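You operate a simulated robot arm through the tools that you are given. There is no shell and no other tool.

You are at the controls of a simulated robot arm. One attempt, no reset.

Task
Put things in order on the workbench top. At the end: the green brush stands where the orange sanding block stood; the orange sanding block stands on top of the brown tall parcel (box); the silver medium socket stands where the silver long bolt stood; the silver long bolt stands where the green brush stood; whatever was shut is shut again. Leave all else as you found it, and nothing knocked over.

It is judged by the outcome, as a careful person would: the job done as asked, and still so three seconds after it is handed in. It fails if anything else is knocked over, pushed out of place, dropped, spilled or broken.

Robot
A 6-joint arm with a two-finger parallel gripper, fixed in place. Base frame: the origin is at the foot of the arm, x ahead of it, y to its left, z up; the work surface is at about z = 0.9. Units: m, rad, N and s.
With the tool pointing down near the work surface it reaches from about 0.24 to 0.64 m from the base axis. Its first joint turns from -1.152 to 1.152 rad. Payload 2.7 kg.
Tool frame: the origin (TCP) lies between the finger pads and is the grasp point; the fingertips stand 0.023 m ahead of it; z points along the fingers, y is the line along which they close. The gripper opens to 0.094 m. The fingers are 0.038 m wide and 0.01 m thick; the gripper's body (0.054 by 0.096 m) begins 0.039 m behind the TCP.
Orientation is that of the tool frame in the base frame, as a unit quaternion [x, y, z, w]. With the fingers straight down and closing along the base's y, the tool's x points along the base's -x, its y along +y and its z along -z.

Tools
- The arm moves only by the tool nudge_tool. Its argument "series" is a list of rows, each an object of numbers (a shift or turn left out is 0, a gripper value left out holds the last): "dx", "dy", "dz": the shift along the base's x, y, z in m; "ax", "ay", "az": the turn, a rotation vector about the base's x, y, z in rad; "grip": the closure, from 0 (fully open) to 1 (shut). In form: [{"dx": .., "dy": .., "dz": .., "ax": .., "ay": .., "az": .., "grip": ..}, ...]. A call has 1 to 20 rows; each row is the pose to reach, as a shift and turn from the pose commanded when the call began. A row lasts 0.2 s, in which the tool goes at most 0.05 m and 0.15 rad; a call with a longer step from one row to the next is refused whole, and so is a gripper value outside its range. Where a pose cannot be reached the arm comes as near as it can. A force on the tool above 40 N (or 10 N above the force at the start of the call, whichever is more), or a blocked arm, ends the call early, and 0.2 s more pass. Each finger travels about 0.045 m/s and halts on what it meets, pressing with about 37 N; the grip force reading is that of the motor and also rises with nothing between the fingers. The clock runs only during rows and for 0.2 s after the last one: add rows that repeat a pose to give the fingers time. The reply holds the time, the measured pose of the TCP, the force on the tool along the base axes, the opening and the grip force, in the units named above and with some noise, with the torque about the TCP (base axes, N m) and any sound that the robot's microphone picked up.
- Cameras (640 x 400 px; columns grow to the right, rows downward): "scene" is fixed at [0.0832, -0.4371, 1.4032]; the picture's right is [0.69, -0.72, 0.00], its down [-0.42, -0.40, -0.81] and it looks along [0.59, 0.56, -0.58] (base axes); focal length 326 px, centre (320, 200). "wrist" rides on the gripper at [0.086, 0.016, -0.075] in the tool frame; the picture's right is [-0.18, 0.98, 0.00], its down [-0.58, -0.11, -0.81] and it looks along [-0.79, -0.15, 0.59] (tool axes); focal length 243 px, centre (320, 200). There is no depth. A picture from a camera that has moved, and an enlarged one, comes with that camera's place and axes in the base frame and with its lens.
- capture(camera): a new picture of that camera. The clock stands still meanwhile.
- close_up(camera, box): a new picture of the part [left, top, right, bottom] of that camera's present view, enlarged. The clock stands still meanwhile.
- job_done(): hands the job in; it is judged then, once.

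Places have to be worked out from the pictures, the camera data and where the tool is seen. Open the gripper and draw the arm clear of the work before you hand the job in, unless the task says otherwise.

The tools are called after "Call:" by a JSON object that holds its "fn" and its "kwargs". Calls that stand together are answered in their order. nudge_tool: Moves the arm, as the interface text tells. Its arguments: {"type":"object","properties":{"series":{"type":"array"}},"required":["series"]} The other tools are called the same way: capture (camera) takes a picture; close_up (camera, box) takes an enlarged picture of a part of a camera's view; job_done () hands the job in.

At the start:

```text
time_s: 0.0
position: [0.4647, 0.0852, 1.1844]
orientation: [-0.001, 1.0, 0.0, 0.001]
force: [0.3, 0.3, -0.2]
wrist_torque: [0.0, -0.01, -0.03]
finger_gap: 0.0941
grip_force: 0.1
```

scene: 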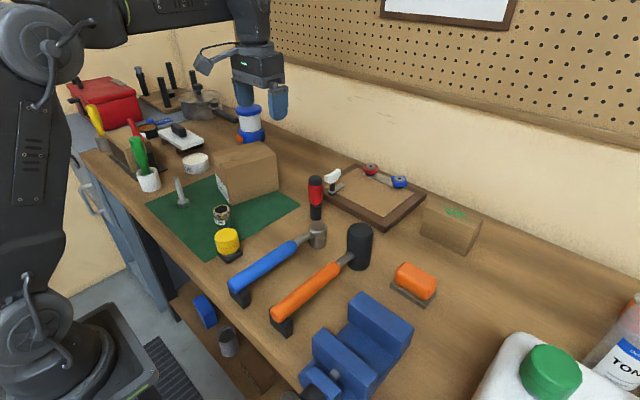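
wrist: 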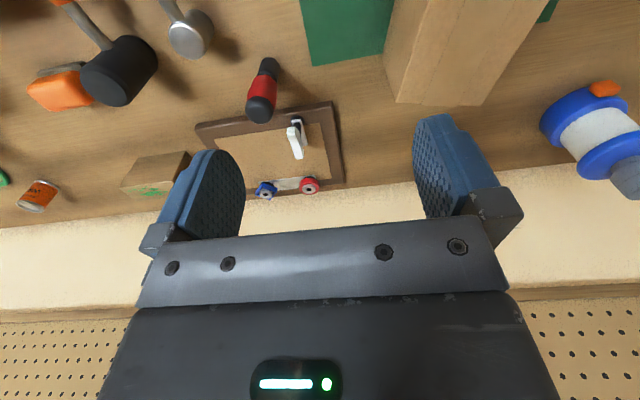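

I start by looking closer at the regions with the brush, bolt, socket, parcel and sanding block.

Call:
{"fn": "close_up", "kwargs": {"camera": "scene", "box": [80, 80, 300, 260]}}

Call:
{"fn": "close_up", "kwargs": {"camera": "scene", "box": [300, 140, 520, 320]}}

Call:
{"fn": "close_up", "kwargs": {"camera": "scene", "box": [120, 120, 250, 260]}}

```text
2.22 times, centred on (190, 170) of scene
camera zoom: at [0.0832, -0.4371, 1.4032], right [0.69, -0.72, 0.0], down [-0.42, -0.4, -0.81], along [0.59, 0.56, -0.58], focal length 724 px, centre (609, 267)
```

zoom: 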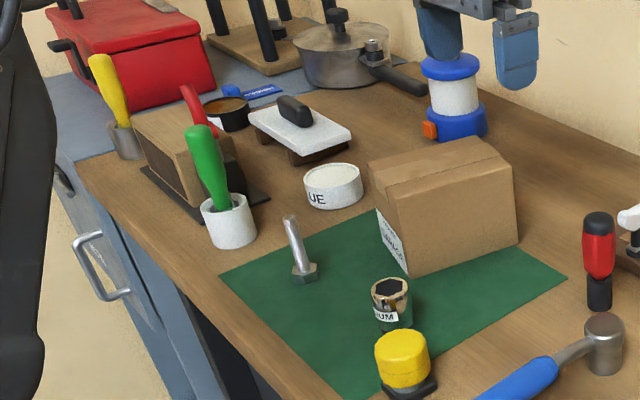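

```text
2.22 times, centred on (410, 230) of scene
camera zoom: at [0.0832, -0.4371, 1.4032], right [0.69, -0.72, 0.0], down [-0.42, -0.4, -0.81], along [0.59, 0.56, -0.58], focal length 724 px, centre (120, 133)
```

zoom: 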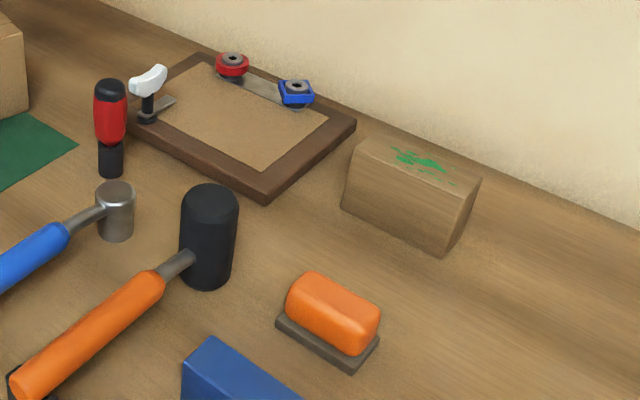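

```text
2.86 times, centred on (185, 190) of scene
camera zoom: at [0.0832, -0.4371, 1.4032], right [0.69, -0.72, 0.0], down [-0.42, -0.4, -0.81], along [0.59, 0.56, -0.58], focal length 931 px, centre (706, 229)
```

zoom: 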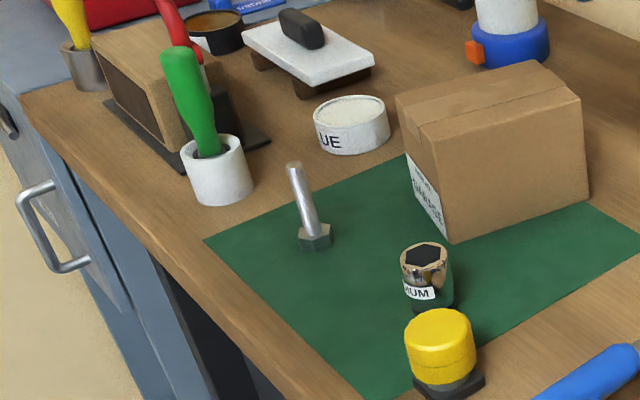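

The objects are all visible on the bench top: the orange block is near (0.50,-0.28), the box near (0.50,0.24), the socket near (0.36,0.15), the bolt near (0.33,0.29) and the brush near (0.30,0.43). I'll move the wrist camera to look at the orange block first.

Call:
{"fn": "nudge_tool", "kwargs": {"series": [{"dx": -0.025, "dy": -0.03, "dz": 0, "az": -0.07}, {"dx": -0.05, "dy": -0.06, "dz": 0, "az": -0.14}, {"dx": -0.075, "dy": -0.09, "dz": 0, "az": -0.21}, {"dx": -0.1, "dy": -0.12, "dz": 0, "az": -0.28}, {"dx": -0.125, "dy": -0.15, "dz": -0.01, "az": -0.35}, {"dx": -0.15, "dy": -0.18, "dz": -0.02, "az": -0.42}, {"dx": -0.175, "dy": -0.21, "dz": -0.03, "az": -0.49}, {"dx": -0.197, "dy": -0.24, "dz": -0.04, "az": -0.525}, {"dx": -0.197, "dy": -0.24, "dz": -0.04, "az": -0.525}]}}

Call:
{"fn": "capture", "kwargs": {"camera": "wrist"}}

Call:
{"fn": "capture", "kwargs": {"camera": "scene"}}

```text
time_s: 2.0
position: [0.268, -0.1569, 1.1448]
orientation: [0.259, 0.966, 0.0, 0.001]
force: [-1.0, -0.7, -0.1]
wrist_torque: [0.0, -0.02, 0.0]
finger_gap: 0.0942
grip_force: 0.0
```

```text
taken
camera wrist: at [0.1993, -0.1006, 1.2185], right [0.65, 0.76, 0.0], down [0.45, -0.38, 0.81], along [0.61, -0.53, -0.59], focal length 243 px, centre (320, 200)
```

wrist: 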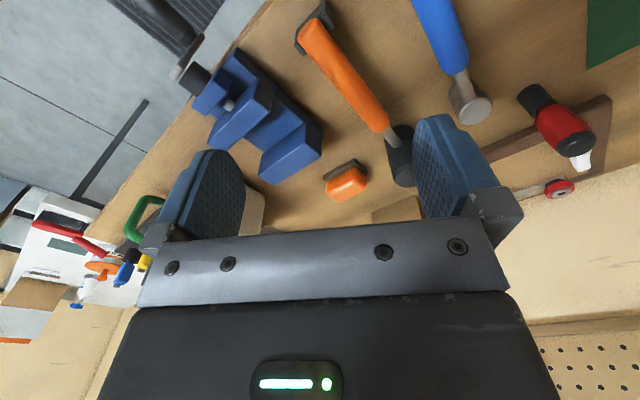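

```text
taken
```

scene: 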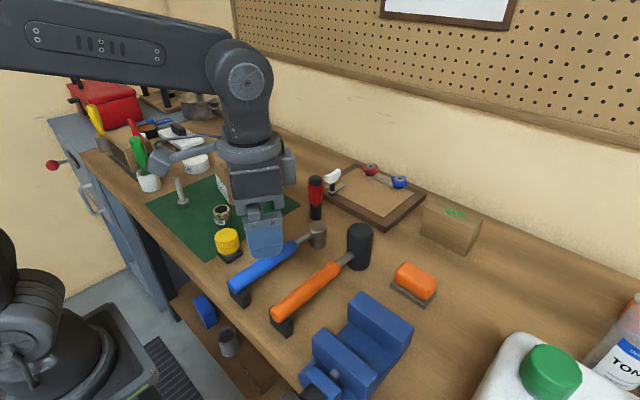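

The wrist view is inverted (picture down is world up). I zoom in on the orange block.

Call:
{"fn": "close_up", "kwargs": {"camera": "wrist", "box": [290, 130, 410, 230]}}

Call:
{"fn": "close_up", "kwargs": {"camera": "scene", "box": [370, 240, 460, 320]}}

Call:
{"fn": "close_up", "kwargs": {"camera": "scene", "box": [40, 80, 220, 230]}}

```text
4.00 times, centred on (350, 180) of wrist
camera zoom: at [0.1993, -0.1006, 1.2185], right [0.65, 0.76, 0.0], down [0.45, -0.38, 0.81], along [0.61, -0.53, -0.59], focal length 970 px, centre (200, 280)
```

zoom: 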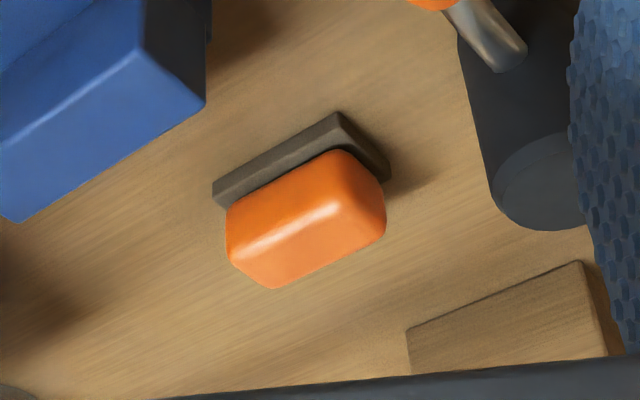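

```text
5.00 times, centred on (415, 280) of scene
camera zoom: at [0.0832, -0.4371, 1.4032], right [0.69, -0.72, 0.0], down [-0.42, -0.4, -0.81], along [0.59, 0.56, -0.58], focal length 1629 px, centre (-155, -200)
```

zoom: 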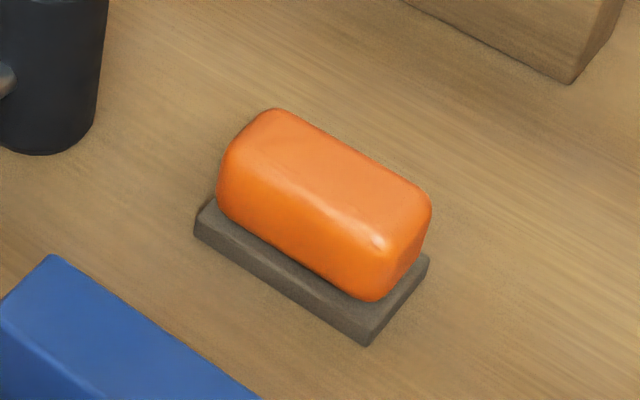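

```text
2.67 times, centred on (130, 155) of scene
camera zoom: at [0.0832, -0.4371, 1.4032], right [0.69, -0.72, 0.0], down [-0.42, -0.4, -0.81], along [0.59, 0.56, -0.58], focal length 869 px, centre (827, 320)
```

zoom: 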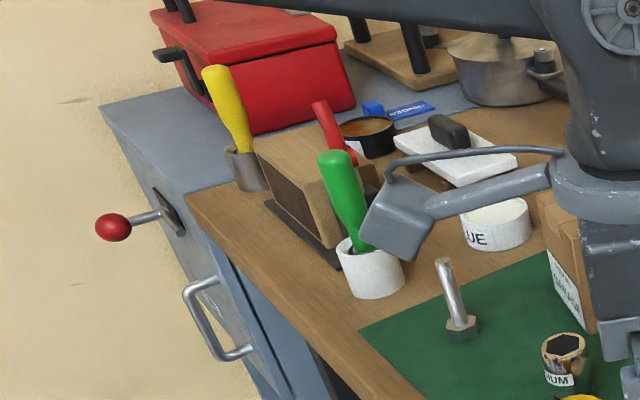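

The orange block centre comes out at about (0.498,-0.287), axis-aligned, 0.047 m along x by 0.073 m along y, with its top near 0.94. I'll go above it with the fingers closing along x and the camera on the clear -y side.

Call:
{"fn": "nudge_tool", "kwargs": {"series": [{"dx": 0.015, "dy": -0.009, "az": 0.14}, {"dx": 0.03, "dy": -0.018, "az": 0.28}, {"dx": 0.046, "dy": -0.026, "az": 0.42}, {"dx": 0.061, "dy": -0.035, "az": 0.56}, {"dx": 0.076, "dy": -0.044, "az": 0.7}, {"dx": 0.092, "dy": -0.052, "az": 0.84}, {"dx": 0.107, "dy": -0.061, "az": 0.98}, {"dx": 0.122, "dy": -0.07, "az": 1.12}, {"dx": 0.138, "dy": -0.079, "az": 1.26}, {"dx": 0.153, "dy": -0.088, "az": 1.4}, {"dx": 0.168, "dy": -0.096, "az": 1.54}, {"dx": 0.184, "dy": -0.105, "az": 1.68}, {"dx": 0.2, "dy": -0.114, "az": 1.82}, {"dx": 0.215, "dy": -0.122, "az": 1.96}, {"dx": 0.23, "dy": -0.13, "az": 2.096}, {"dx": 0.23, "dy": -0.13, "az": 2.096}]}}

Call:
{"fn": "capture", "kwargs": {"camera": "wrist"}}

Call:
{"fn": "capture", "kwargs": {"camera": "scene"}}

```text
time_s: 5.4
position: [0.4976, -0.2858, 1.1437]
orientation: [0.708, -0.706, -0.001, -0.002]
force: [-0.7, -0.6, -0.7]
wrist_torque: [-0.03, -0.02, -0.03]
finger_gap: 0.094
grip_force: 0.0
```

```text
taken
camera wrist: at [0.4813, -0.3732, 1.218], right [-0.98, 0.18, 0.0], down [0.11, 0.58, 0.81], along [0.15, 0.79, -0.59], focal length 243 px, centre (320, 200)
```

wrist: 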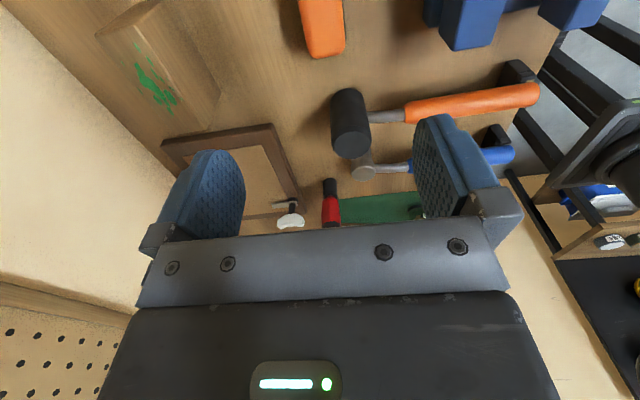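

```text
taken
```

scene: 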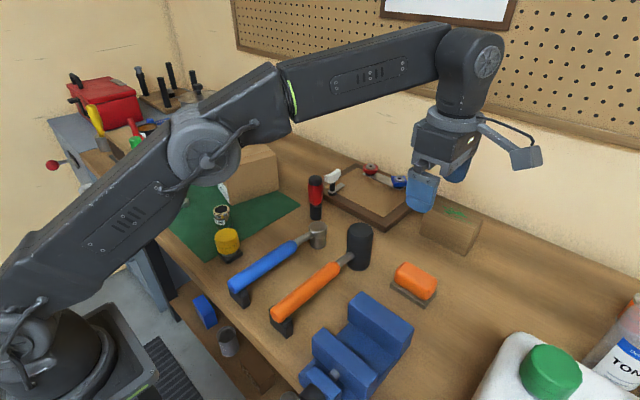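

The gripper is aligned over the block: the wrist picture puts the block at x≈0.498, y≈-0.288. I'll descend, close and hold.

Call:
{"fn": "nudge_tool", "kwargs": {"series": [{"dz": -0.04, "dy": -0.002}, {"dz": -0.08, "dy": -0.002}, {"dz": -0.12, "dy": -0.002}, {"dz": -0.15, "dy": -0.002}, {"dz": -0.175, "dy": -0.002}, {"dz": -0.195, "dy": -0.002}, {"dz": -0.207, "dy": -0.002}, {"dz": -0.215, "dy": -0.002}, {"dz": -0.215, "dy": -0.002}]}}

Call:
{"fn": "capture", "kwargs": {"camera": "scene"}}

Call:
{"fn": "close_up", "kwargs": {"camera": "scene", "box": [360, 210, 480, 310]}}

```text
time_s: 7.4
position: [0.4981, -0.2872, 0.9291]
orientation: [0.708, -0.707, 0.0, -0.001]
force: [-0.3, -0.5, 0.3]
wrist_torque: [0.06, 0.01, 0.02]
finger_gap: 0.094
grip_force: 0.0
```

```text
taken
```

scene: 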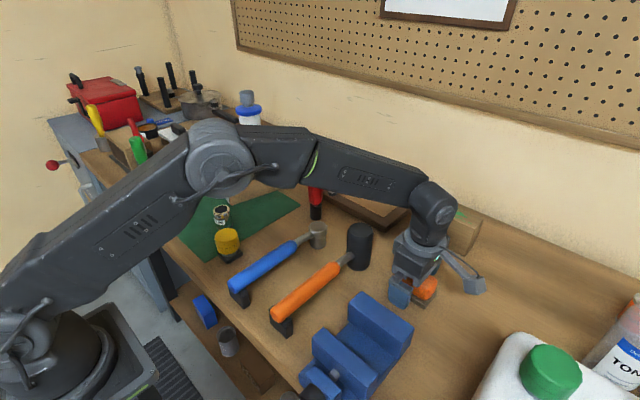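

```text
4.00 times, centred on (420, 260) of scene
camera zoom: at [0.0832, -0.4371, 1.4032], right [0.69, -0.72, 0.0], down [-0.42, -0.4, -0.81], along [0.59, 0.56, -0.58], focal length 1303 px, centre (-80, -40)
```

zoom: 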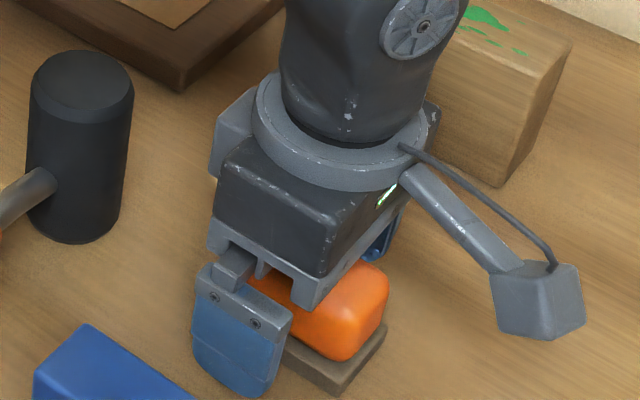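

Fingers straddle the block well. Closing the gripper now.

Call:
{"fn": "nudge_tool", "kwargs": {"series": [{"grip": 1}, {"grip": 1}, {"grip": 1}, {"grip": 1}, {"grip": 1}, {"grip": 1}, {"grip": 1}]}}

```text
time_s: 9.0
position: [0.4982, -0.2878, 0.9286]
orientation: [0.708, -0.706, -0.001, 0.0]
force: [-0.4, -0.4, 0.9]
wrist_torque: [-0.01, 0.03, 0.01]
finger_gap: 0.0439
grip_force: 36.7
```

Gap is 0.044 m with full grip force, so the block is held. Lifting straight up.

Call:
{"fn": "nudge_tool", "kwargs": {"series": [{"dz": 0.01}, {"dz": 0.03}, {"dz": 0.06}, {"dz": 0.1}, {"dz": 0.14}, {"dz": 0.18}, {"dz": 0.215}, {"dz": 0.215}]}}

Call:
{"fn": "capture", "kwargs": {"camera": "scene"}}

Call:
{"fn": "capture", "kwargs": {"camera": "wrist"}}

```text
time_s: 10.8
position: [0.4968, -0.2858, 1.1441]
orientation: [0.708, -0.706, -0.001, -0.001]
force: [0.0, 0.2, -1.5]
wrist_torque: [0.03, 0.04, -0.02]
finger_gap: 0.0441
grip_force: 37.5
```

```text
taken
```

scene: 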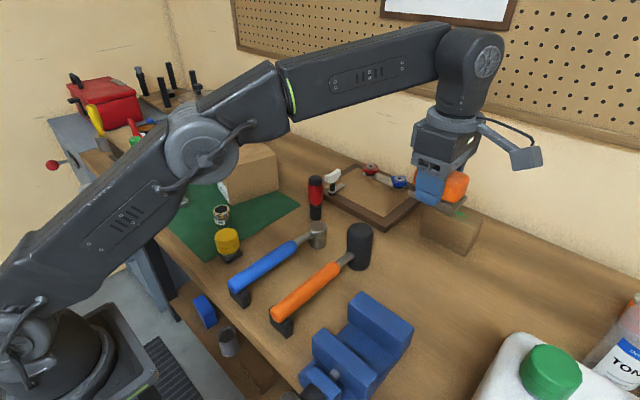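

```text
taken
camera wrist: at [0.4795, -0.3736, 1.2183], right [-0.98, 0.18, 0.0], down [0.11, 0.58, 0.81], along [0.15, 0.79, -0.59], focal length 243 px, centre (320, 200)
```

wrist: 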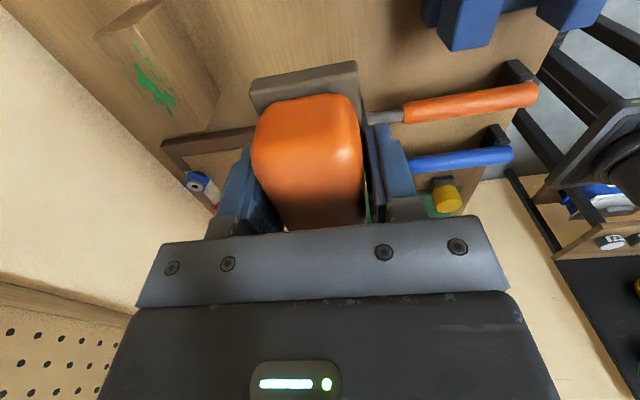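

Block held cleanly with its bottom about 0.029 below the TCP. I'll move toward the box at height and look at the box top from the scene camera.

Call:
{"fn": "nudge_tool", "kwargs": {"series": [{"dy": 0.03, "dz": 0.02}, {"dy": 0.07, "dz": 0.04}, {"dy": 0.11, "dz": 0.05}, {"dy": 0.15, "dz": 0.05}, {"dy": 0.19, "dz": 0.05}, {"dy": 0.23, "dz": 0.05}, {"dy": 0.27, "dz": 0.05}, {"dy": 0.31, "dz": 0.05}, {"dy": 0.35, "dz": 0.05}, {"dy": 0.37, "dz": 0.05}, {"dy": 0.37, "dz": 0.05}]}}

Call:
{"fn": "capture", "kwargs": {"camera": "scene"}}

Call:
{"fn": "close_up", "kwargs": {"camera": "scene", "box": [180, 100, 320, 210]}}

Call:
{"fn": "capture", "kwargs": {"camera": "wrist"}}

```text
time_s: 13.2
position: [0.4982, 0.0827, 1.1946]
orientation: [-0.707, 0.707, 0.001, 0.001]
force: [0.4, -0.3, -1.1]
wrist_torque: [-0.02, 0.01, 0.0]
finger_gap: 0.0443
grip_force: 37.0
```

```text
taken
```

scene: 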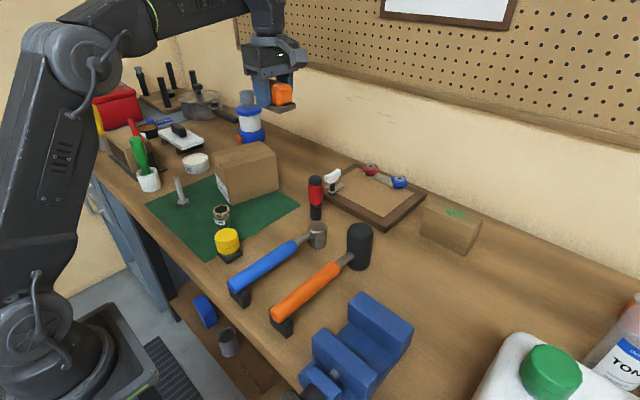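

```text
3.64 times, centred on (250, 155) of scene
camera zoom: at [0.0833, -0.4371, 1.4032], right [0.69, -0.72, 0.0], down [-0.42, -0.4, -0.81], along [0.59, 0.56, -0.58], focal length 1184 px, centre (574, 364)
```

zoom: 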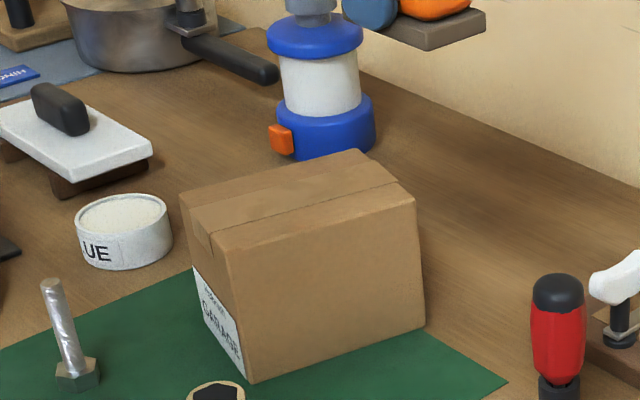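

```text
taken
camera wrist: at [0.4801, -0.0041, 1.2681], right [-0.98, 0.18, 0.0], down [0.11, 0.58, 0.81], along [0.15, 0.79, -0.59], focal length 243 px, centre (320, 200)
```

wrist: 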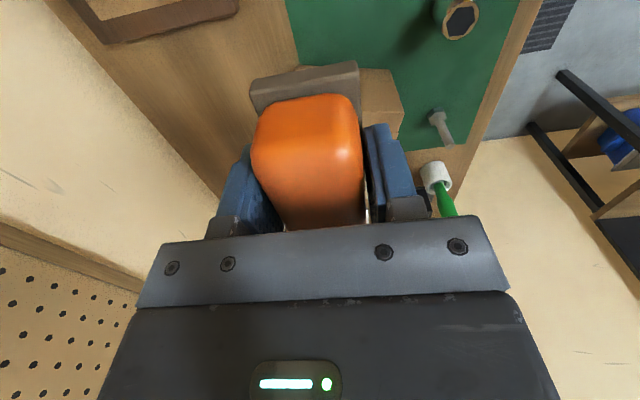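

The box top centre works out at about (0.492,0.228), z ≈1.011, turned roughly -12°. I'll move over it, align the yaw and hover a little above.

Call:
{"fn": "nudge_tool", "kwargs": {"series": [{"dx": -0.002, "dy": 0.04, "az": -0.07}, {"dx": -0.004, "dy": 0.08, "az": -0.14}, {"dx": -0.006, "dy": 0.12, "az": -0.2}, {"dx": -0.006, "dy": 0.146, "az": -0.2}, {"dx": -0.006, "dy": 0.146, "dz": -0.04, "az": -0.2}, {"dx": -0.006, "dy": 0.146, "dz": -0.08, "az": -0.2}, {"dx": -0.006, "dy": 0.146, "dz": -0.11, "az": -0.2}, {"dx": -0.006, "dy": 0.146, "dz": -0.13, "az": -0.2}, {"dx": -0.006, "dy": 0.146, "dz": -0.13, "az": -0.2}]}}

Call:
{"fn": "capture", "kwargs": {"camera": "scene"}}

Call:
{"fn": "close_up", "kwargs": {"camera": "scene", "box": [180, 90, 320, 200]}}

Call:
{"fn": "capture", "kwargs": {"camera": "wrist"}}

```text
time_s: 15.2
position: [0.4924, 0.2286, 1.0639]
orientation: [-0.633, 0.774, 0.0, 0.001]
force: [0.6, -0.4, -0.4]
wrist_torque: [-0.04, 0.04, 0.0]
finger_gap: 0.0439
grip_force: 36.7
```

```text
taken
```

scene: 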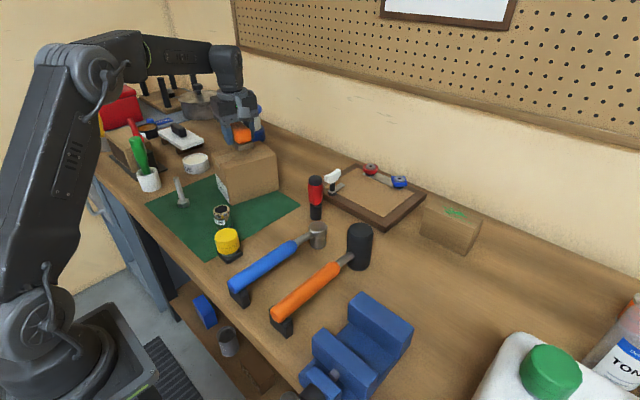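

```text
3.64 times, centred on (250, 145) of scene
camera zoom: at [0.0833, -0.4371, 1.4032], right [0.69, -0.72, 0.0], down [-0.42, -0.4, -0.81], along [0.59, 0.56, -0.58], focal length 1184 px, centre (574, 400)
```

zoom: 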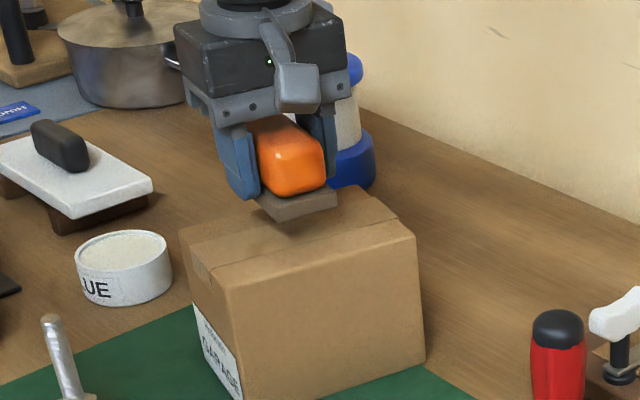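

```text
taken
camera wrist: at [0.4579, 0.147, 1.1383], right [-0.93, 0.37, 0.0], down [0.22, 0.55, 0.81], along [0.3, 0.75, -0.59], focal length 243 px, centre (320, 200)
```

wrist: 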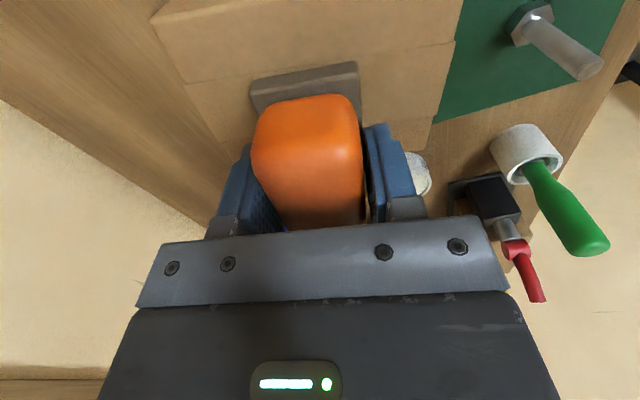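

The block is well centred over the box. Lowering slowly and watching the force.

Call:
{"fn": "nudge_tool", "kwargs": {"series": [{"dz": -0.006}, {"dz": -0.01}, {"dz": -0.013}, {"dz": -0.016}, {"dz": -0.018}, {"dz": -0.018}]}}

Call:
{"fn": "close_up", "kwargs": {"camera": "wrist", "box": [440, 60, 640, 320]}}

Call:
{"fn": "close_up", "kwargs": {"camera": "scene", "box": [200, 100, 300, 180]}}

```text
time_s: 16.6
position: [0.4914, 0.2282, 1.0456]
orientation: [-0.633, 0.774, 0.001, 0.001]
force: [0.1, 0.6, -1.4]
wrist_torque: [-0.01, -0.02, 0.02]
finger_gap: 0.0439
grip_force: 37.2
```

```text
1.54 times, centred on (540, 190) of wrist
camera zoom: at [0.4579, 0.1467, 1.1201], right [-0.93, 0.37, 0.0], down [0.22, 0.55, 0.81], along [0.3, 0.75, -0.59], focal length 373 px, centre (-18, 215)
```

zoom: 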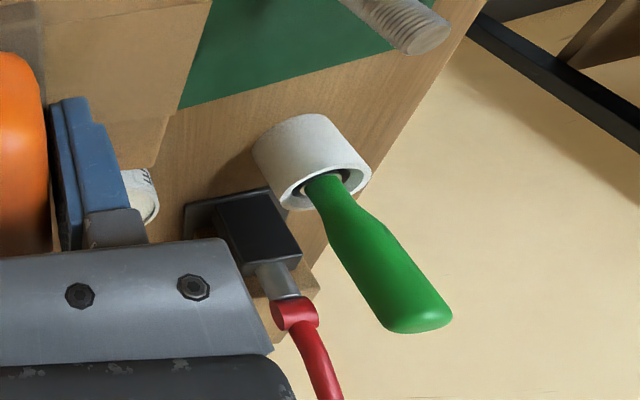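

```text
5.00 times, centred on (250, 140) of scene
camera zoom: at [0.0833, -0.4371, 1.4032], right [0.69, -0.72, 0.0], down [-0.42, -0.4, -0.81], along [0.59, 0.56, -0.58], focal length 1629 px, centre (670, 500)
```

zoom: 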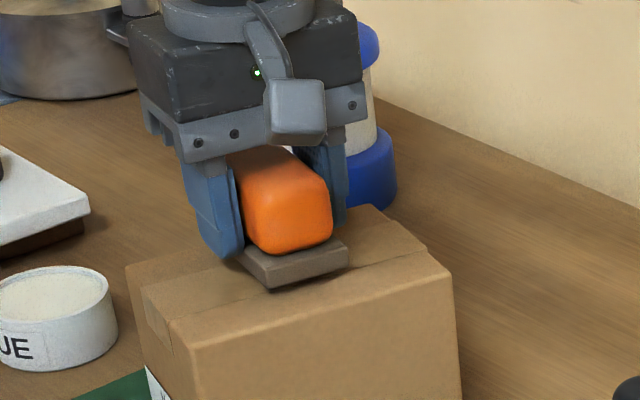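

No contact yet (force ~1 N), with a slight gap to the box top. Lowering further in small steps.

Call:
{"fn": "nudge_tool", "kwargs": {"series": [{"dz": -0.002}, {"dz": -0.004}, {"dz": -0.005}, {"dz": -0.006}, {"dz": -0.006}]}}

Call:
{"fn": "close_up", "kwargs": {"camera": "scene", "box": [200, 100, 300, 180]}}

```text
time_s: 17.8
position: [0.4917, 0.2285, 1.04]
orientation: [-0.633, 0.774, 0.002, 0.001]
force: [-0.1, -0.1, -0.2]
wrist_torque: [0.0, 0.03, 0.02]
finger_gap: 0.0439
grip_force: 36.7
```

```text
5.00 times, centred on (250, 140) of scene
camera zoom: at [0.0833, -0.4371, 1.4032], right [0.69, -0.72, 0.0], down [-0.42, -0.4, -0.81], along [0.59, 0.56, -0.58], focal length 1629 px, centre (670, 500)
```

zoom: 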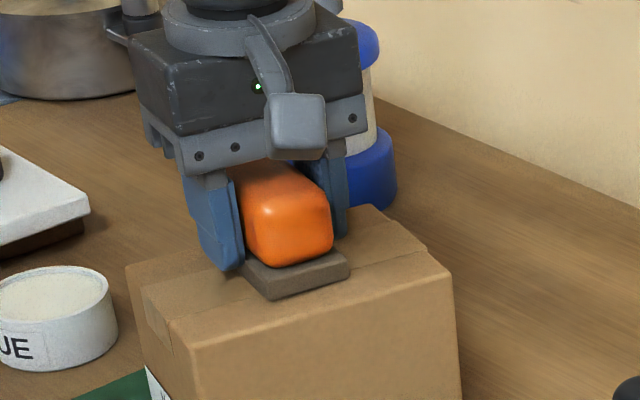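

Force has barely changed; I continue down millimetre by millimetre.

Call:
{"fn": "nudge_tool", "kwargs": {"series": [{"dz": -0.001}, {"dz": -0.001}, {"dz": -0.002}, {"dz": -0.002}]}}

```text
time_s: 18.8
position: [0.4907, 0.2282, 1.0384]
orientation: [-0.634, 0.774, 0.0, 0.001]
force: [-0.1, -0.6, 4.6]
wrist_torque: [-0.14, 0.11, 0.03]
finger_gap: 0.0439
grip_force: 36.9
```

Contact: +4.6 N upward, so the block rests on the box. Releasing and then rising.

Call:
{"fn": "nudge_tool", "kwargs": {"series": [{"grip": 0.4}, {"grip": 0.2}, {"grip": 0.1}, {"grip": 0.1}, {"grip": 0.1}]}}

Call:
{"fn": "nudge_tool", "kwargs": {"series": [{"dz": 0.01}, {"dz": 0.03}, {"dz": 0.06}, {"dz": 0.1}, {"dz": 0.14}, {"dz": 0.17}, {"dz": 0.17}]}}

Call:
{"fn": "close_up", "kwargs": {"camera": "scene", "box": [180, 100, 320, 210]}}

Call:
{"fn": "capture", "kwargs": {"camera": "wrist"}}

Call:
{"fn": "close_up", "kwargs": {"camera": "scene", "box": [70, 90, 190, 200]}}

```text
time_s: 20.0
position: [0.4911, 0.2283, 1.039]
orientation: [-0.634, 0.774, 0.001, 0.001]
force: [-0.6, -0.4, 0.8]
wrist_torque: [0.02, 0.02, -0.01]
finger_gap: 0.0846
grip_force: 0.1
```

```text
time_s: 21.6
position: [0.4921, 0.229, 1.2057]
orientation: [-0.633, 0.774, 0.001, 0.001]
force: [-0.8, 0.1, 0.8]
wrist_torque: [-0.01, 0.0, 0.0]
finger_gap: 0.0845
grip_force: 0.1
```

```text
3.64 times, centred on (250, 155) of scene
camera zoom: at [0.0832, -0.4371, 1.4032], right [0.69, -0.72, 0.0], down [-0.42, -0.4, -0.81], along [0.59, 0.56, -0.58], focal length 1184 px, centre (574, 364)
```

zoom: 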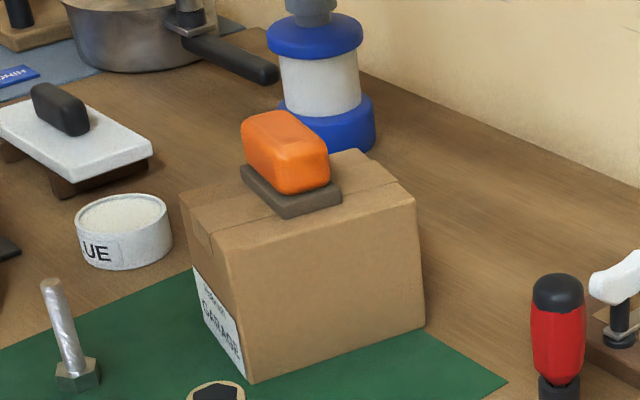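

```text
taken
camera wrist: at [0.4583, 0.1472, 1.2796], right [-0.93, 0.37, 0.0], down [0.22, 0.55, 0.81], along [0.3, 0.75, -0.59], focal length 243 px, centre (320, 200)
```

wrist: 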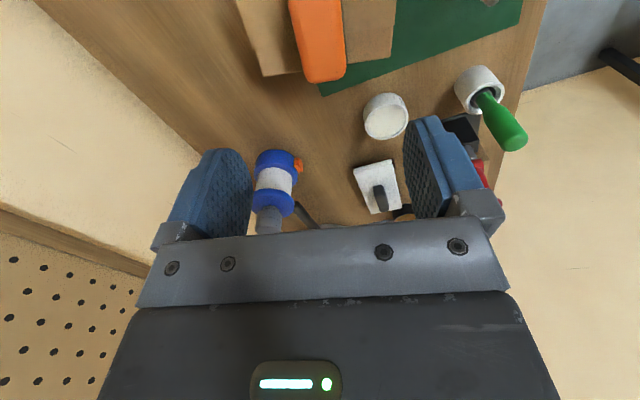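

```text
3.64 times, centred on (130, 145) of scene
camera zoom: at [0.0832, -0.4371, 1.4032], right [0.69, -0.72, 0.0], down [-0.42, -0.4, -0.81], along [0.59, 0.56, -0.58], focal length 1184 px, centre (1011, 400)
```

zoom: 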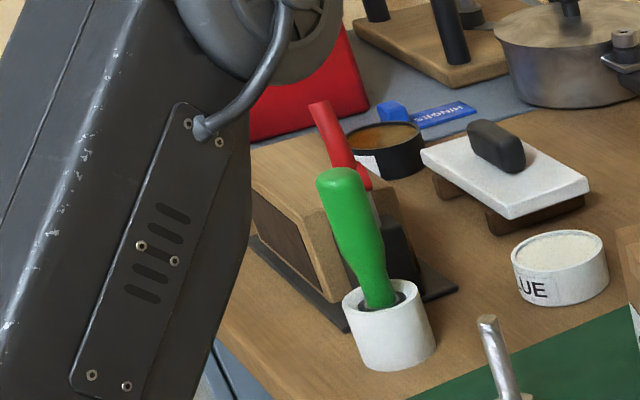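

The orange block sits squarely on the box. The brush (green handle, vertical, in a white cup-like base) is near (0.304,0.434) with its top at about z 1.04. I'll hover above it and check alignment.

Call:
{"fn": "nudge_tool", "kwargs": {"series": [{"dx": -0.027, "dy": 0.03}, {"dx": -0.054, "dy": 0.06}, {"dx": -0.081, "dy": 0.09}, {"dx": -0.108, "dy": 0.12}, {"dx": -0.135, "dy": 0.15}, {"dx": -0.162, "dy": 0.18}, {"dx": -0.188, "dy": 0.206}, {"dx": -0.188, "dy": 0.206, "dz": -0.04}, {"dx": -0.188, "dy": 0.206, "dz": -0.08}, {"dx": -0.188, "dy": 0.206, "dz": -0.08}]}}

Call:
{"fn": "capture", "kwargs": {"camera": "scene"}}

Call:
{"fn": "capture", "kwargs": {"camera": "wrist"}}

Call:
{"fn": "close_up", "kwargs": {"camera": "scene", "box": [80, 70, 220, 200]}}

```text
time_s: 23.8
position: [0.3037, 0.4354, 1.126]
orientation: [-0.633, 0.774, 0.001, 0.001]
force: [0.3, -0.1, -0.5]
wrist_torque: [-0.02, 0.03, 0.0]
finger_gap: 0.0849
grip_force: 0.0
```

```text
taken
```

scene: 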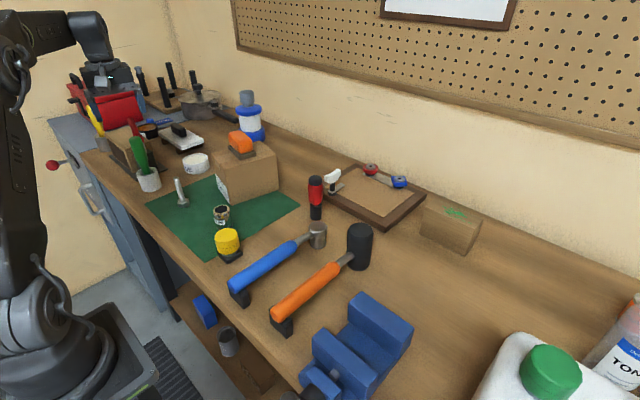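

```text
taken
camera wrist: at [0.2703, 0.3529, 1.2005], right [-0.93, 0.37, 0.0], down [0.22, 0.55, 0.81], along [0.3, 0.75, -0.59], focal length 243 px, centre (320, 200)
```

wrist: 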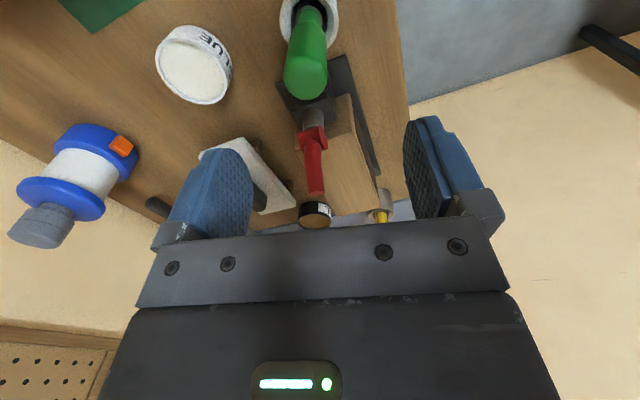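

```text
3.08 times, centred on (150, 135) of scene
camera zoom: at [0.0832, -0.4371, 1.4032], right [0.69, -0.72, 0.0], down [-0.42, -0.4, -0.81], along [0.59, 0.56, -0.58], focal length 1002 px, centre (843, 400)
```

zoom: 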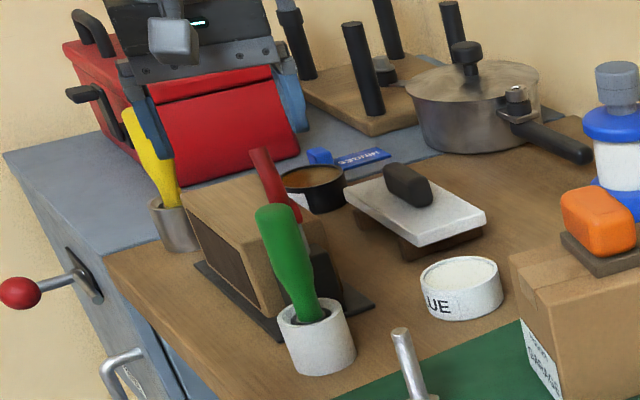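

I'll check the alignment with tighter zooms of the fingers and of the handle before descending.

Call:
{"fn": "close_up", "kwargs": {"camera": "scene", "box": [90, 70, 170, 130]}}

Call:
{"fn": "close_up", "kwargs": {"camera": "scene", "box": [110, 120, 190, 200]}}

Call:
{"fn": "close_up", "kwargs": {"camera": "wrist", "box": [250, 0, 400, 110]}}

```text
6.67 times, centred on (130, 100) of scene
camera zoom: at [0.0832, -0.4371, 1.4032], right [0.69, -0.72, 0.0], down [-0.42, -0.4, -0.81], along [0.59, 0.56, -0.58], focal length 2172 px, centre (1587, 867)
```

zoom: 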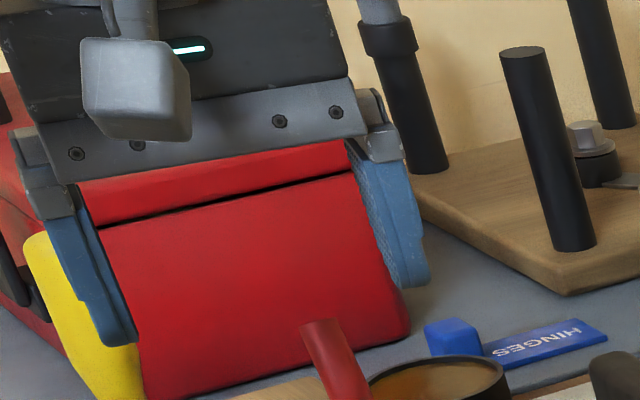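

```text
5.00 times, centred on (150, 160) of scene
camera zoom: at [0.0832, -0.4371, 1.4032], right [0.69, -0.72, 0.0], down [-0.42, -0.4, -0.81], along [0.59, 0.56, -0.58], focal length 1629 px, centre (1170, 400)
```

zoom: 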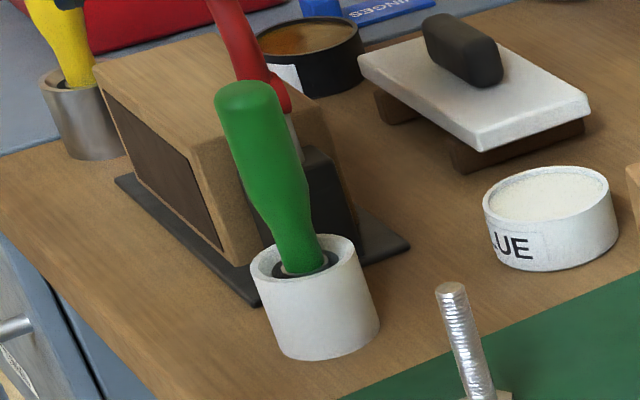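

```text
3.64 times, centred on (325, 55) of wrist
camera zoom: at [0.2703, 0.3529, 1.2005], right [-0.93, 0.37, 0.0], down [0.22, 0.55, 0.81], along [0.3, 0.75, -0.59], focal length 882 px, centre (302, 727)
```

zoom: 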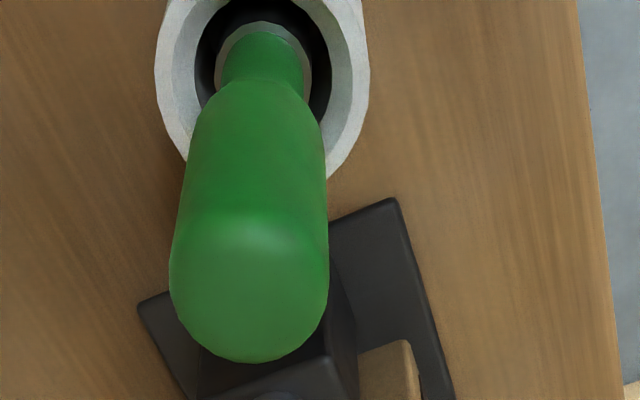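

Comparing seen against predicted finger pixels, my scene-based estimates are biased by about +8 mm in y, and the wrist view puts the brush axis at (0.310,0.429). I correct for that, then descend around the handle to TCP z≈1.012.

Call:
{"fn": "nudge_tool", "kwargs": {"series": [{"dx": 0.006, "dy": -0.006}, {"dx": 0.006, "dy": -0.006, "dz": -0.03}, {"dx": 0.006, "dy": -0.006, "dz": -0.06}, {"dx": 0.006, "dy": -0.006, "dz": -0.085}, {"dx": 0.006, "dy": -0.006, "dz": -0.1}, {"dx": 0.006, "dy": -0.006, "dz": -0.11}, {"dx": 0.006, "dy": -0.006, "dz": -0.112}, {"dx": 0.006, "dy": -0.006, "dz": -0.112}]}}

Call:
{"fn": "close_up", "kwargs": {"camera": "scene", "box": [90, 90, 200, 200]}}

Call:
{"fn": "capture", "kwargs": {"camera": "wrist"}}

```text
time_s: 25.6
position: [0.3095, 0.4294, 1.0159]
orientation: [-0.633, 0.774, 0.001, 0.001]
force: [0.7, 0.2, -0.4]
wrist_torque: [-0.02, 0.0, 0.02]
finger_gap: 0.0848
grip_force: 0.1
```

```text
3.64 times, centred on (145, 145) of scene
camera zoom: at [0.0832, -0.4371, 1.4032], right [0.69, -0.72, 0.0], down [-0.42, -0.4, -0.81], along [0.59, 0.56, -0.58], focal length 1184 px, centre (956, 400)
```

zoom: 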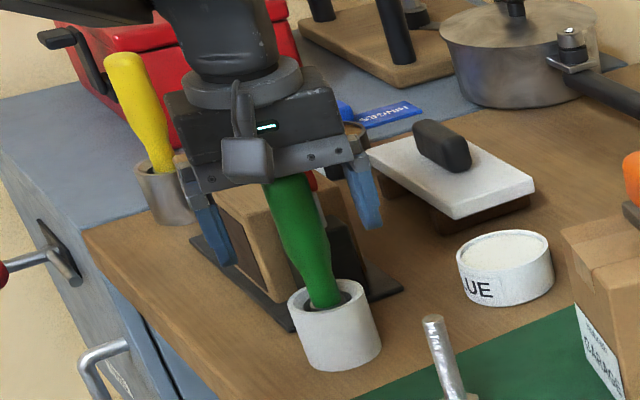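

```text
taken
camera wrist: at [0.2752, 0.347, 1.0903], right [-0.93, 0.37, 0.0], down [0.22, 0.55, 0.81], along [0.3, 0.75, -0.59], focal length 243 px, centre (320, 200)
```

wrist: 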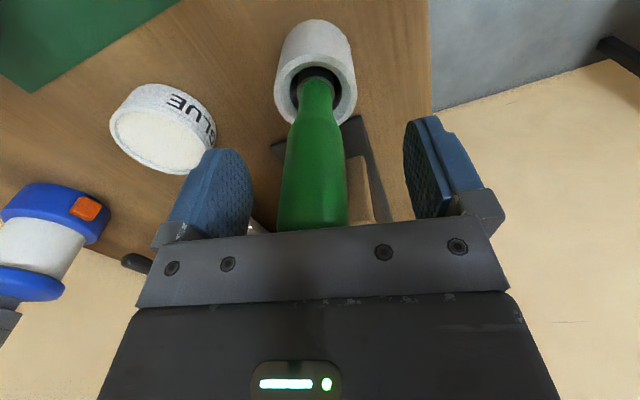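

The handle is within about 2 mm of the finger centreline. I shift +2 mm in x, close, and check the grip.

Call:
{"fn": "nudge_tool", "kwargs": {"series": [{"dx": 0.002, "dz": -0.002}, {"dx": 0.002, "dz": -0.002, "grip": 1}, {"dx": 0.002, "dz": -0.002, "grip": 1}, {"dx": 0.002, "dz": -0.002, "grip": 1}, {"dx": 0.002, "dz": -0.002, "grip": 1}, {"dx": 0.002, "dz": -0.002, "grip": 1}, {"dx": 0.002, "dz": -0.002, "grip": 1}]}}

Call:
{"fn": "close_up", "kwargs": {"camera": "scene", "box": [90, 90, 200, 200]}}

```text
time_s: 27.2
position: [0.3121, 0.4287, 1.0148]
orientation: [-0.634, 0.774, 0.001, 0.001]
force: [0.7, 0.8, 1.8]
wrist_torque: [-0.02, -0.11, -0.03]
finger_gap: 0.0267
grip_force: 36.4
```

```text
3.64 times, centred on (145, 145) of scene
camera zoom: at [0.0832, -0.4371, 1.4032], right [0.69, -0.72, 0.0], down [-0.42, -0.4, -0.81], along [0.59, 0.56, -0.58], focal length 1184 px, centre (956, 400)
```

zoom: 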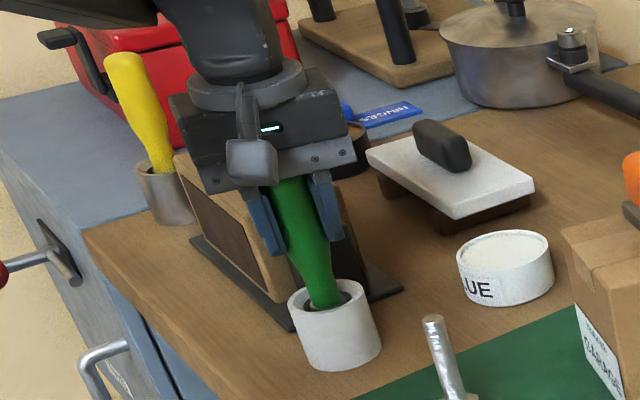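

Handle gripped (gap 0.027). Now a small test lift to see whether the cup comes along or is a separate pot.

Call:
{"fn": "nudge_tool", "kwargs": {"series": [{"dz": 0.005}, {"dz": 0.012}, {"dz": 0.02}, {"dz": 0.02}]}}

Call:
{"fn": "close_up", "kwargs": {"camera": "scene", "box": [90, 90, 200, 200]}}

Call:
{"fn": "capture", "kwargs": {"camera": "wrist"}}

```text
time_s: 28.2
position: [0.3104, 0.428, 1.035]
orientation: [-0.633, 0.774, 0.001, 0.001]
force: [0.4, -0.5, -0.4]
wrist_torque: [-0.01, 0.02, 0.0]
finger_gap: 0.0262
grip_force: 37.1
```

```text
3.64 times, centred on (145, 145) of scene
camera zoom: at [0.0832, -0.4371, 1.4032], right [0.69, -0.72, 0.0], down [-0.42, -0.4, -0.81], along [0.59, 0.56, -0.58], focal length 1184 px, centre (956, 400)
```

zoom: 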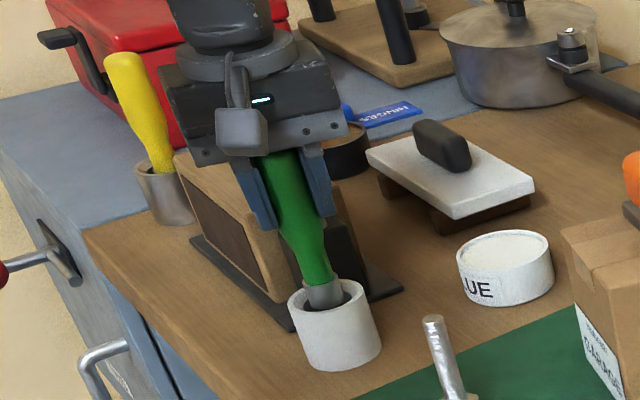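

```text
taken
camera wrist: at [0.2774, 0.3458, 1.1084], right [-0.93, 0.37, 0.0], down [0.22, 0.55, 0.81], along [0.3, 0.75, -0.59], focal length 243 px, centre (320, 200)
```

wrist: 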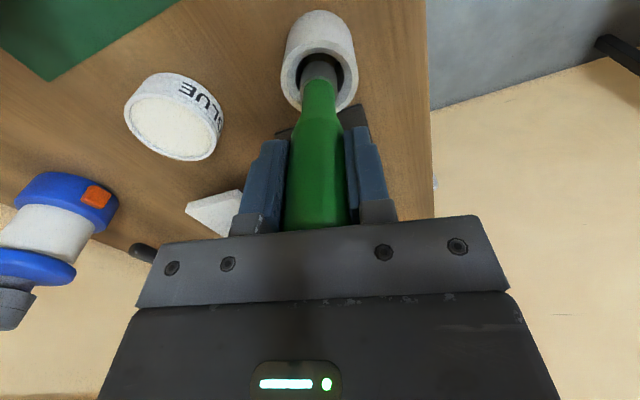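

The cup stays: the brush is a separate piece standing in the white cup. So the cup must remain, and the bolt will go into the cup where the brush stood. I lift the brush straight out and inspect its lower end.

Call:
{"fn": "nudge_tool", "kwargs": {"series": [{"dz": 0.015}, {"dz": 0.03}, {"dz": 0.045}, {"dz": 0.06}, {"dz": 0.08}, {"dz": 0.11}, {"dz": 0.14}, {"dz": 0.14}]}}

Call:
{"fn": "capture", "kwargs": {"camera": "scene"}}

Call:
{"fn": "close_up", "kwargs": {"camera": "scene", "box": [90, 60, 210, 200]}}

Call:
{"fn": "capture", "kwargs": {"camera": "wrist"}}

```text
time_s: 30.0
position: [0.3113, 0.4264, 1.175]
orientation: [-0.634, 0.774, 0.001, 0.001]
force: [-0.2, 0.6, -0.5]
wrist_torque: [-0.03, -0.01, 0.0]
finger_gap: 0.0261
grip_force: 37.4
```

```text
taken
```

scene: 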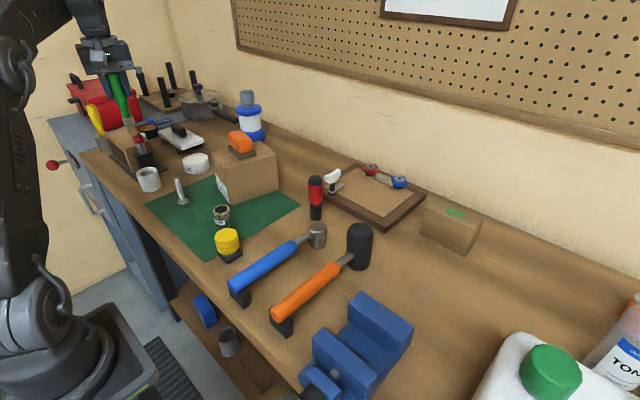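

```text
2.86 times, centred on (150, 130) of scene
camera zoom: at [0.0832, -0.4371, 1.4032], right [0.69, -0.72, 0.0], down [-0.42, -0.4, -0.81], along [0.59, 0.56, -0.58], focal length 931 px, centre (806, 400)
```

zoom: 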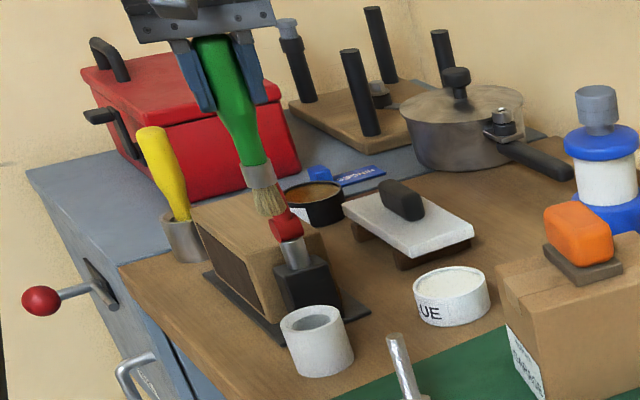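

```text
taken
camera wrist: at [0.2777, 0.3447, 1.2481], right [-0.93, 0.37, 0.0], down [0.22, 0.55, 0.81], along [0.3, 0.75, -0.59], focal length 243 px, centre (320, 200)
```

wrist: 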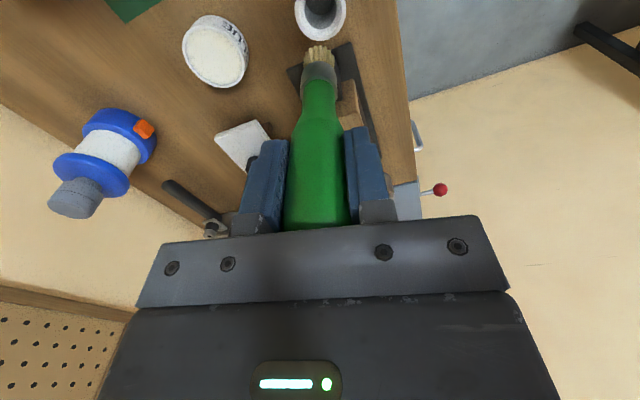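

The brush is a plain round paintbrush with a blunt bristle end, hanging vertical in the grip and reaching about 0.11–0.117 m below the TCP. I carry it at height to the block's former spot (0.497,-0.290), well clear of the box.

Call:
{"fn": "nudge_tool", "kwargs": {"series": [{"dx": 0.005, "dy": -0.02}, {"dx": 0.015, "dy": -0.058}, {"dx": 0.026, "dy": -0.1}, {"dx": 0.037, "dy": -0.142}, {"dx": 0.048, "dy": -0.184}, {"dx": 0.059, "dy": -0.226}, {"dx": 0.07, "dy": -0.268}, {"dx": 0.081, "dy": -0.31}, {"dx": 0.092, "dy": -0.352}, {"dx": 0.103, "dy": -0.394}, {"dx": 0.114, "dy": -0.436}, {"dx": 0.125, "dy": -0.478}, {"dx": 0.136, "dy": -0.52}, {"dx": 0.147, "dy": -0.562}, {"dx": 0.158, "dy": -0.604}, {"dx": 0.168, "dy": -0.646}, {"dx": 0.178, "dy": -0.684}, {"dx": 0.186, "dy": -0.717}, {"dx": 0.186, "dy": -0.717}]}}

Call:
{"fn": "capture", "kwargs": {"camera": "scene"}}

Call:
{"fn": "close_up", "kwargs": {"camera": "scene", "box": [360, 130, 500, 250]}}

Call:
{"fn": "capture", "kwargs": {"camera": "wrist"}}

Call:
{"fn": "close_up", "kwargs": {"camera": "scene", "box": [110, 140, 200, 220]}}

```text
time_s: 34.0
position: [0.4949, -0.2878, 1.1725]
orientation: [-0.633, 0.774, 0.0, 0.0]
force: [-0.4, -0.7, -0.1]
wrist_torque: [0.0, -0.02, 0.01]
finger_gap: 0.026
grip_force: 36.5
out of reach, approached as far as the arm can: row 18
```

```text
taken
```

scene: 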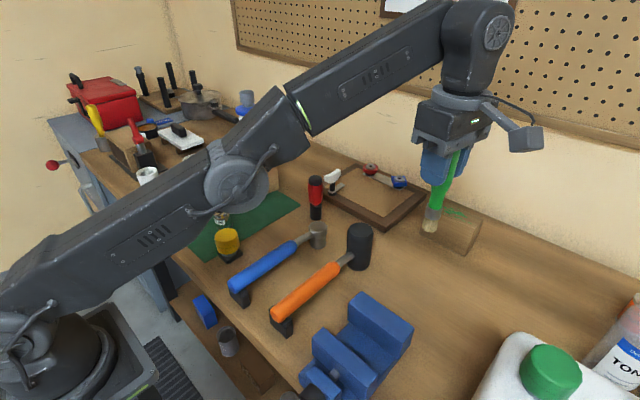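

```text
3.33 times, centred on (430, 190) of scene
camera zoom: at [0.0832, -0.4372, 1.4032], right [0.69, -0.72, 0.0], down [-0.42, -0.4, -0.81], along [0.59, 0.56, -0.58], focal length 1086 px, centre (-47, 233)
```

zoom: 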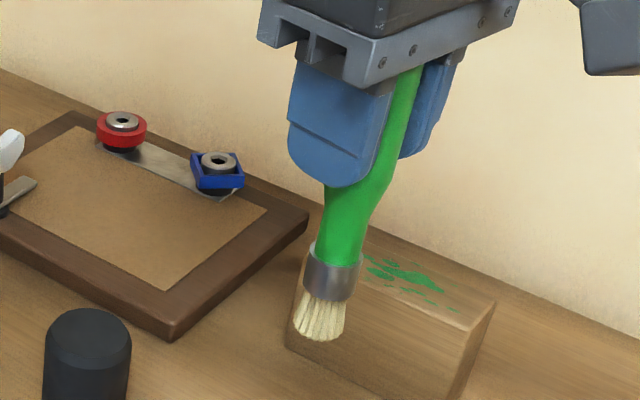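

```text
taken
camera wrist: at [0.4611, -0.3702, 1.2471], right [-0.93, 0.37, 0.0], down [0.22, 0.55, 0.81], along [0.3, 0.75, -0.59], focal length 243 px, centre (320, 200)
```

wrist: 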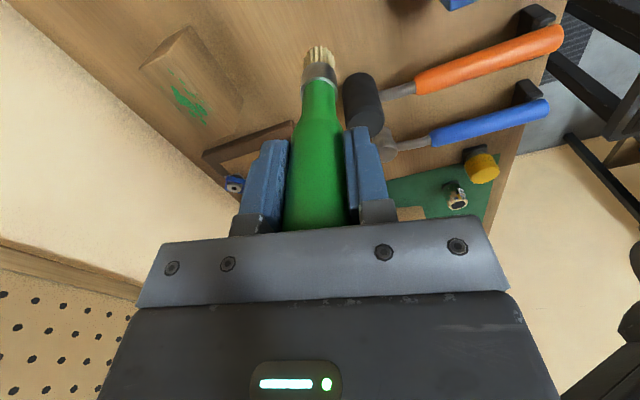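

```text
5.00 times, centred on (155, 180) of scene
camera zoom: at [0.0832, -0.4372, 1.4032], right [0.69, -0.72, 0.0], down [-0.42, -0.4, -0.81], along [0.59, 0.56, -0.58], focal length 1629 px, centre (1145, 300)
```

zoom: 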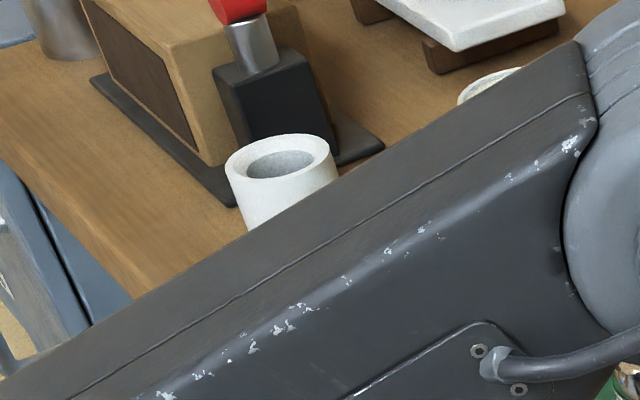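

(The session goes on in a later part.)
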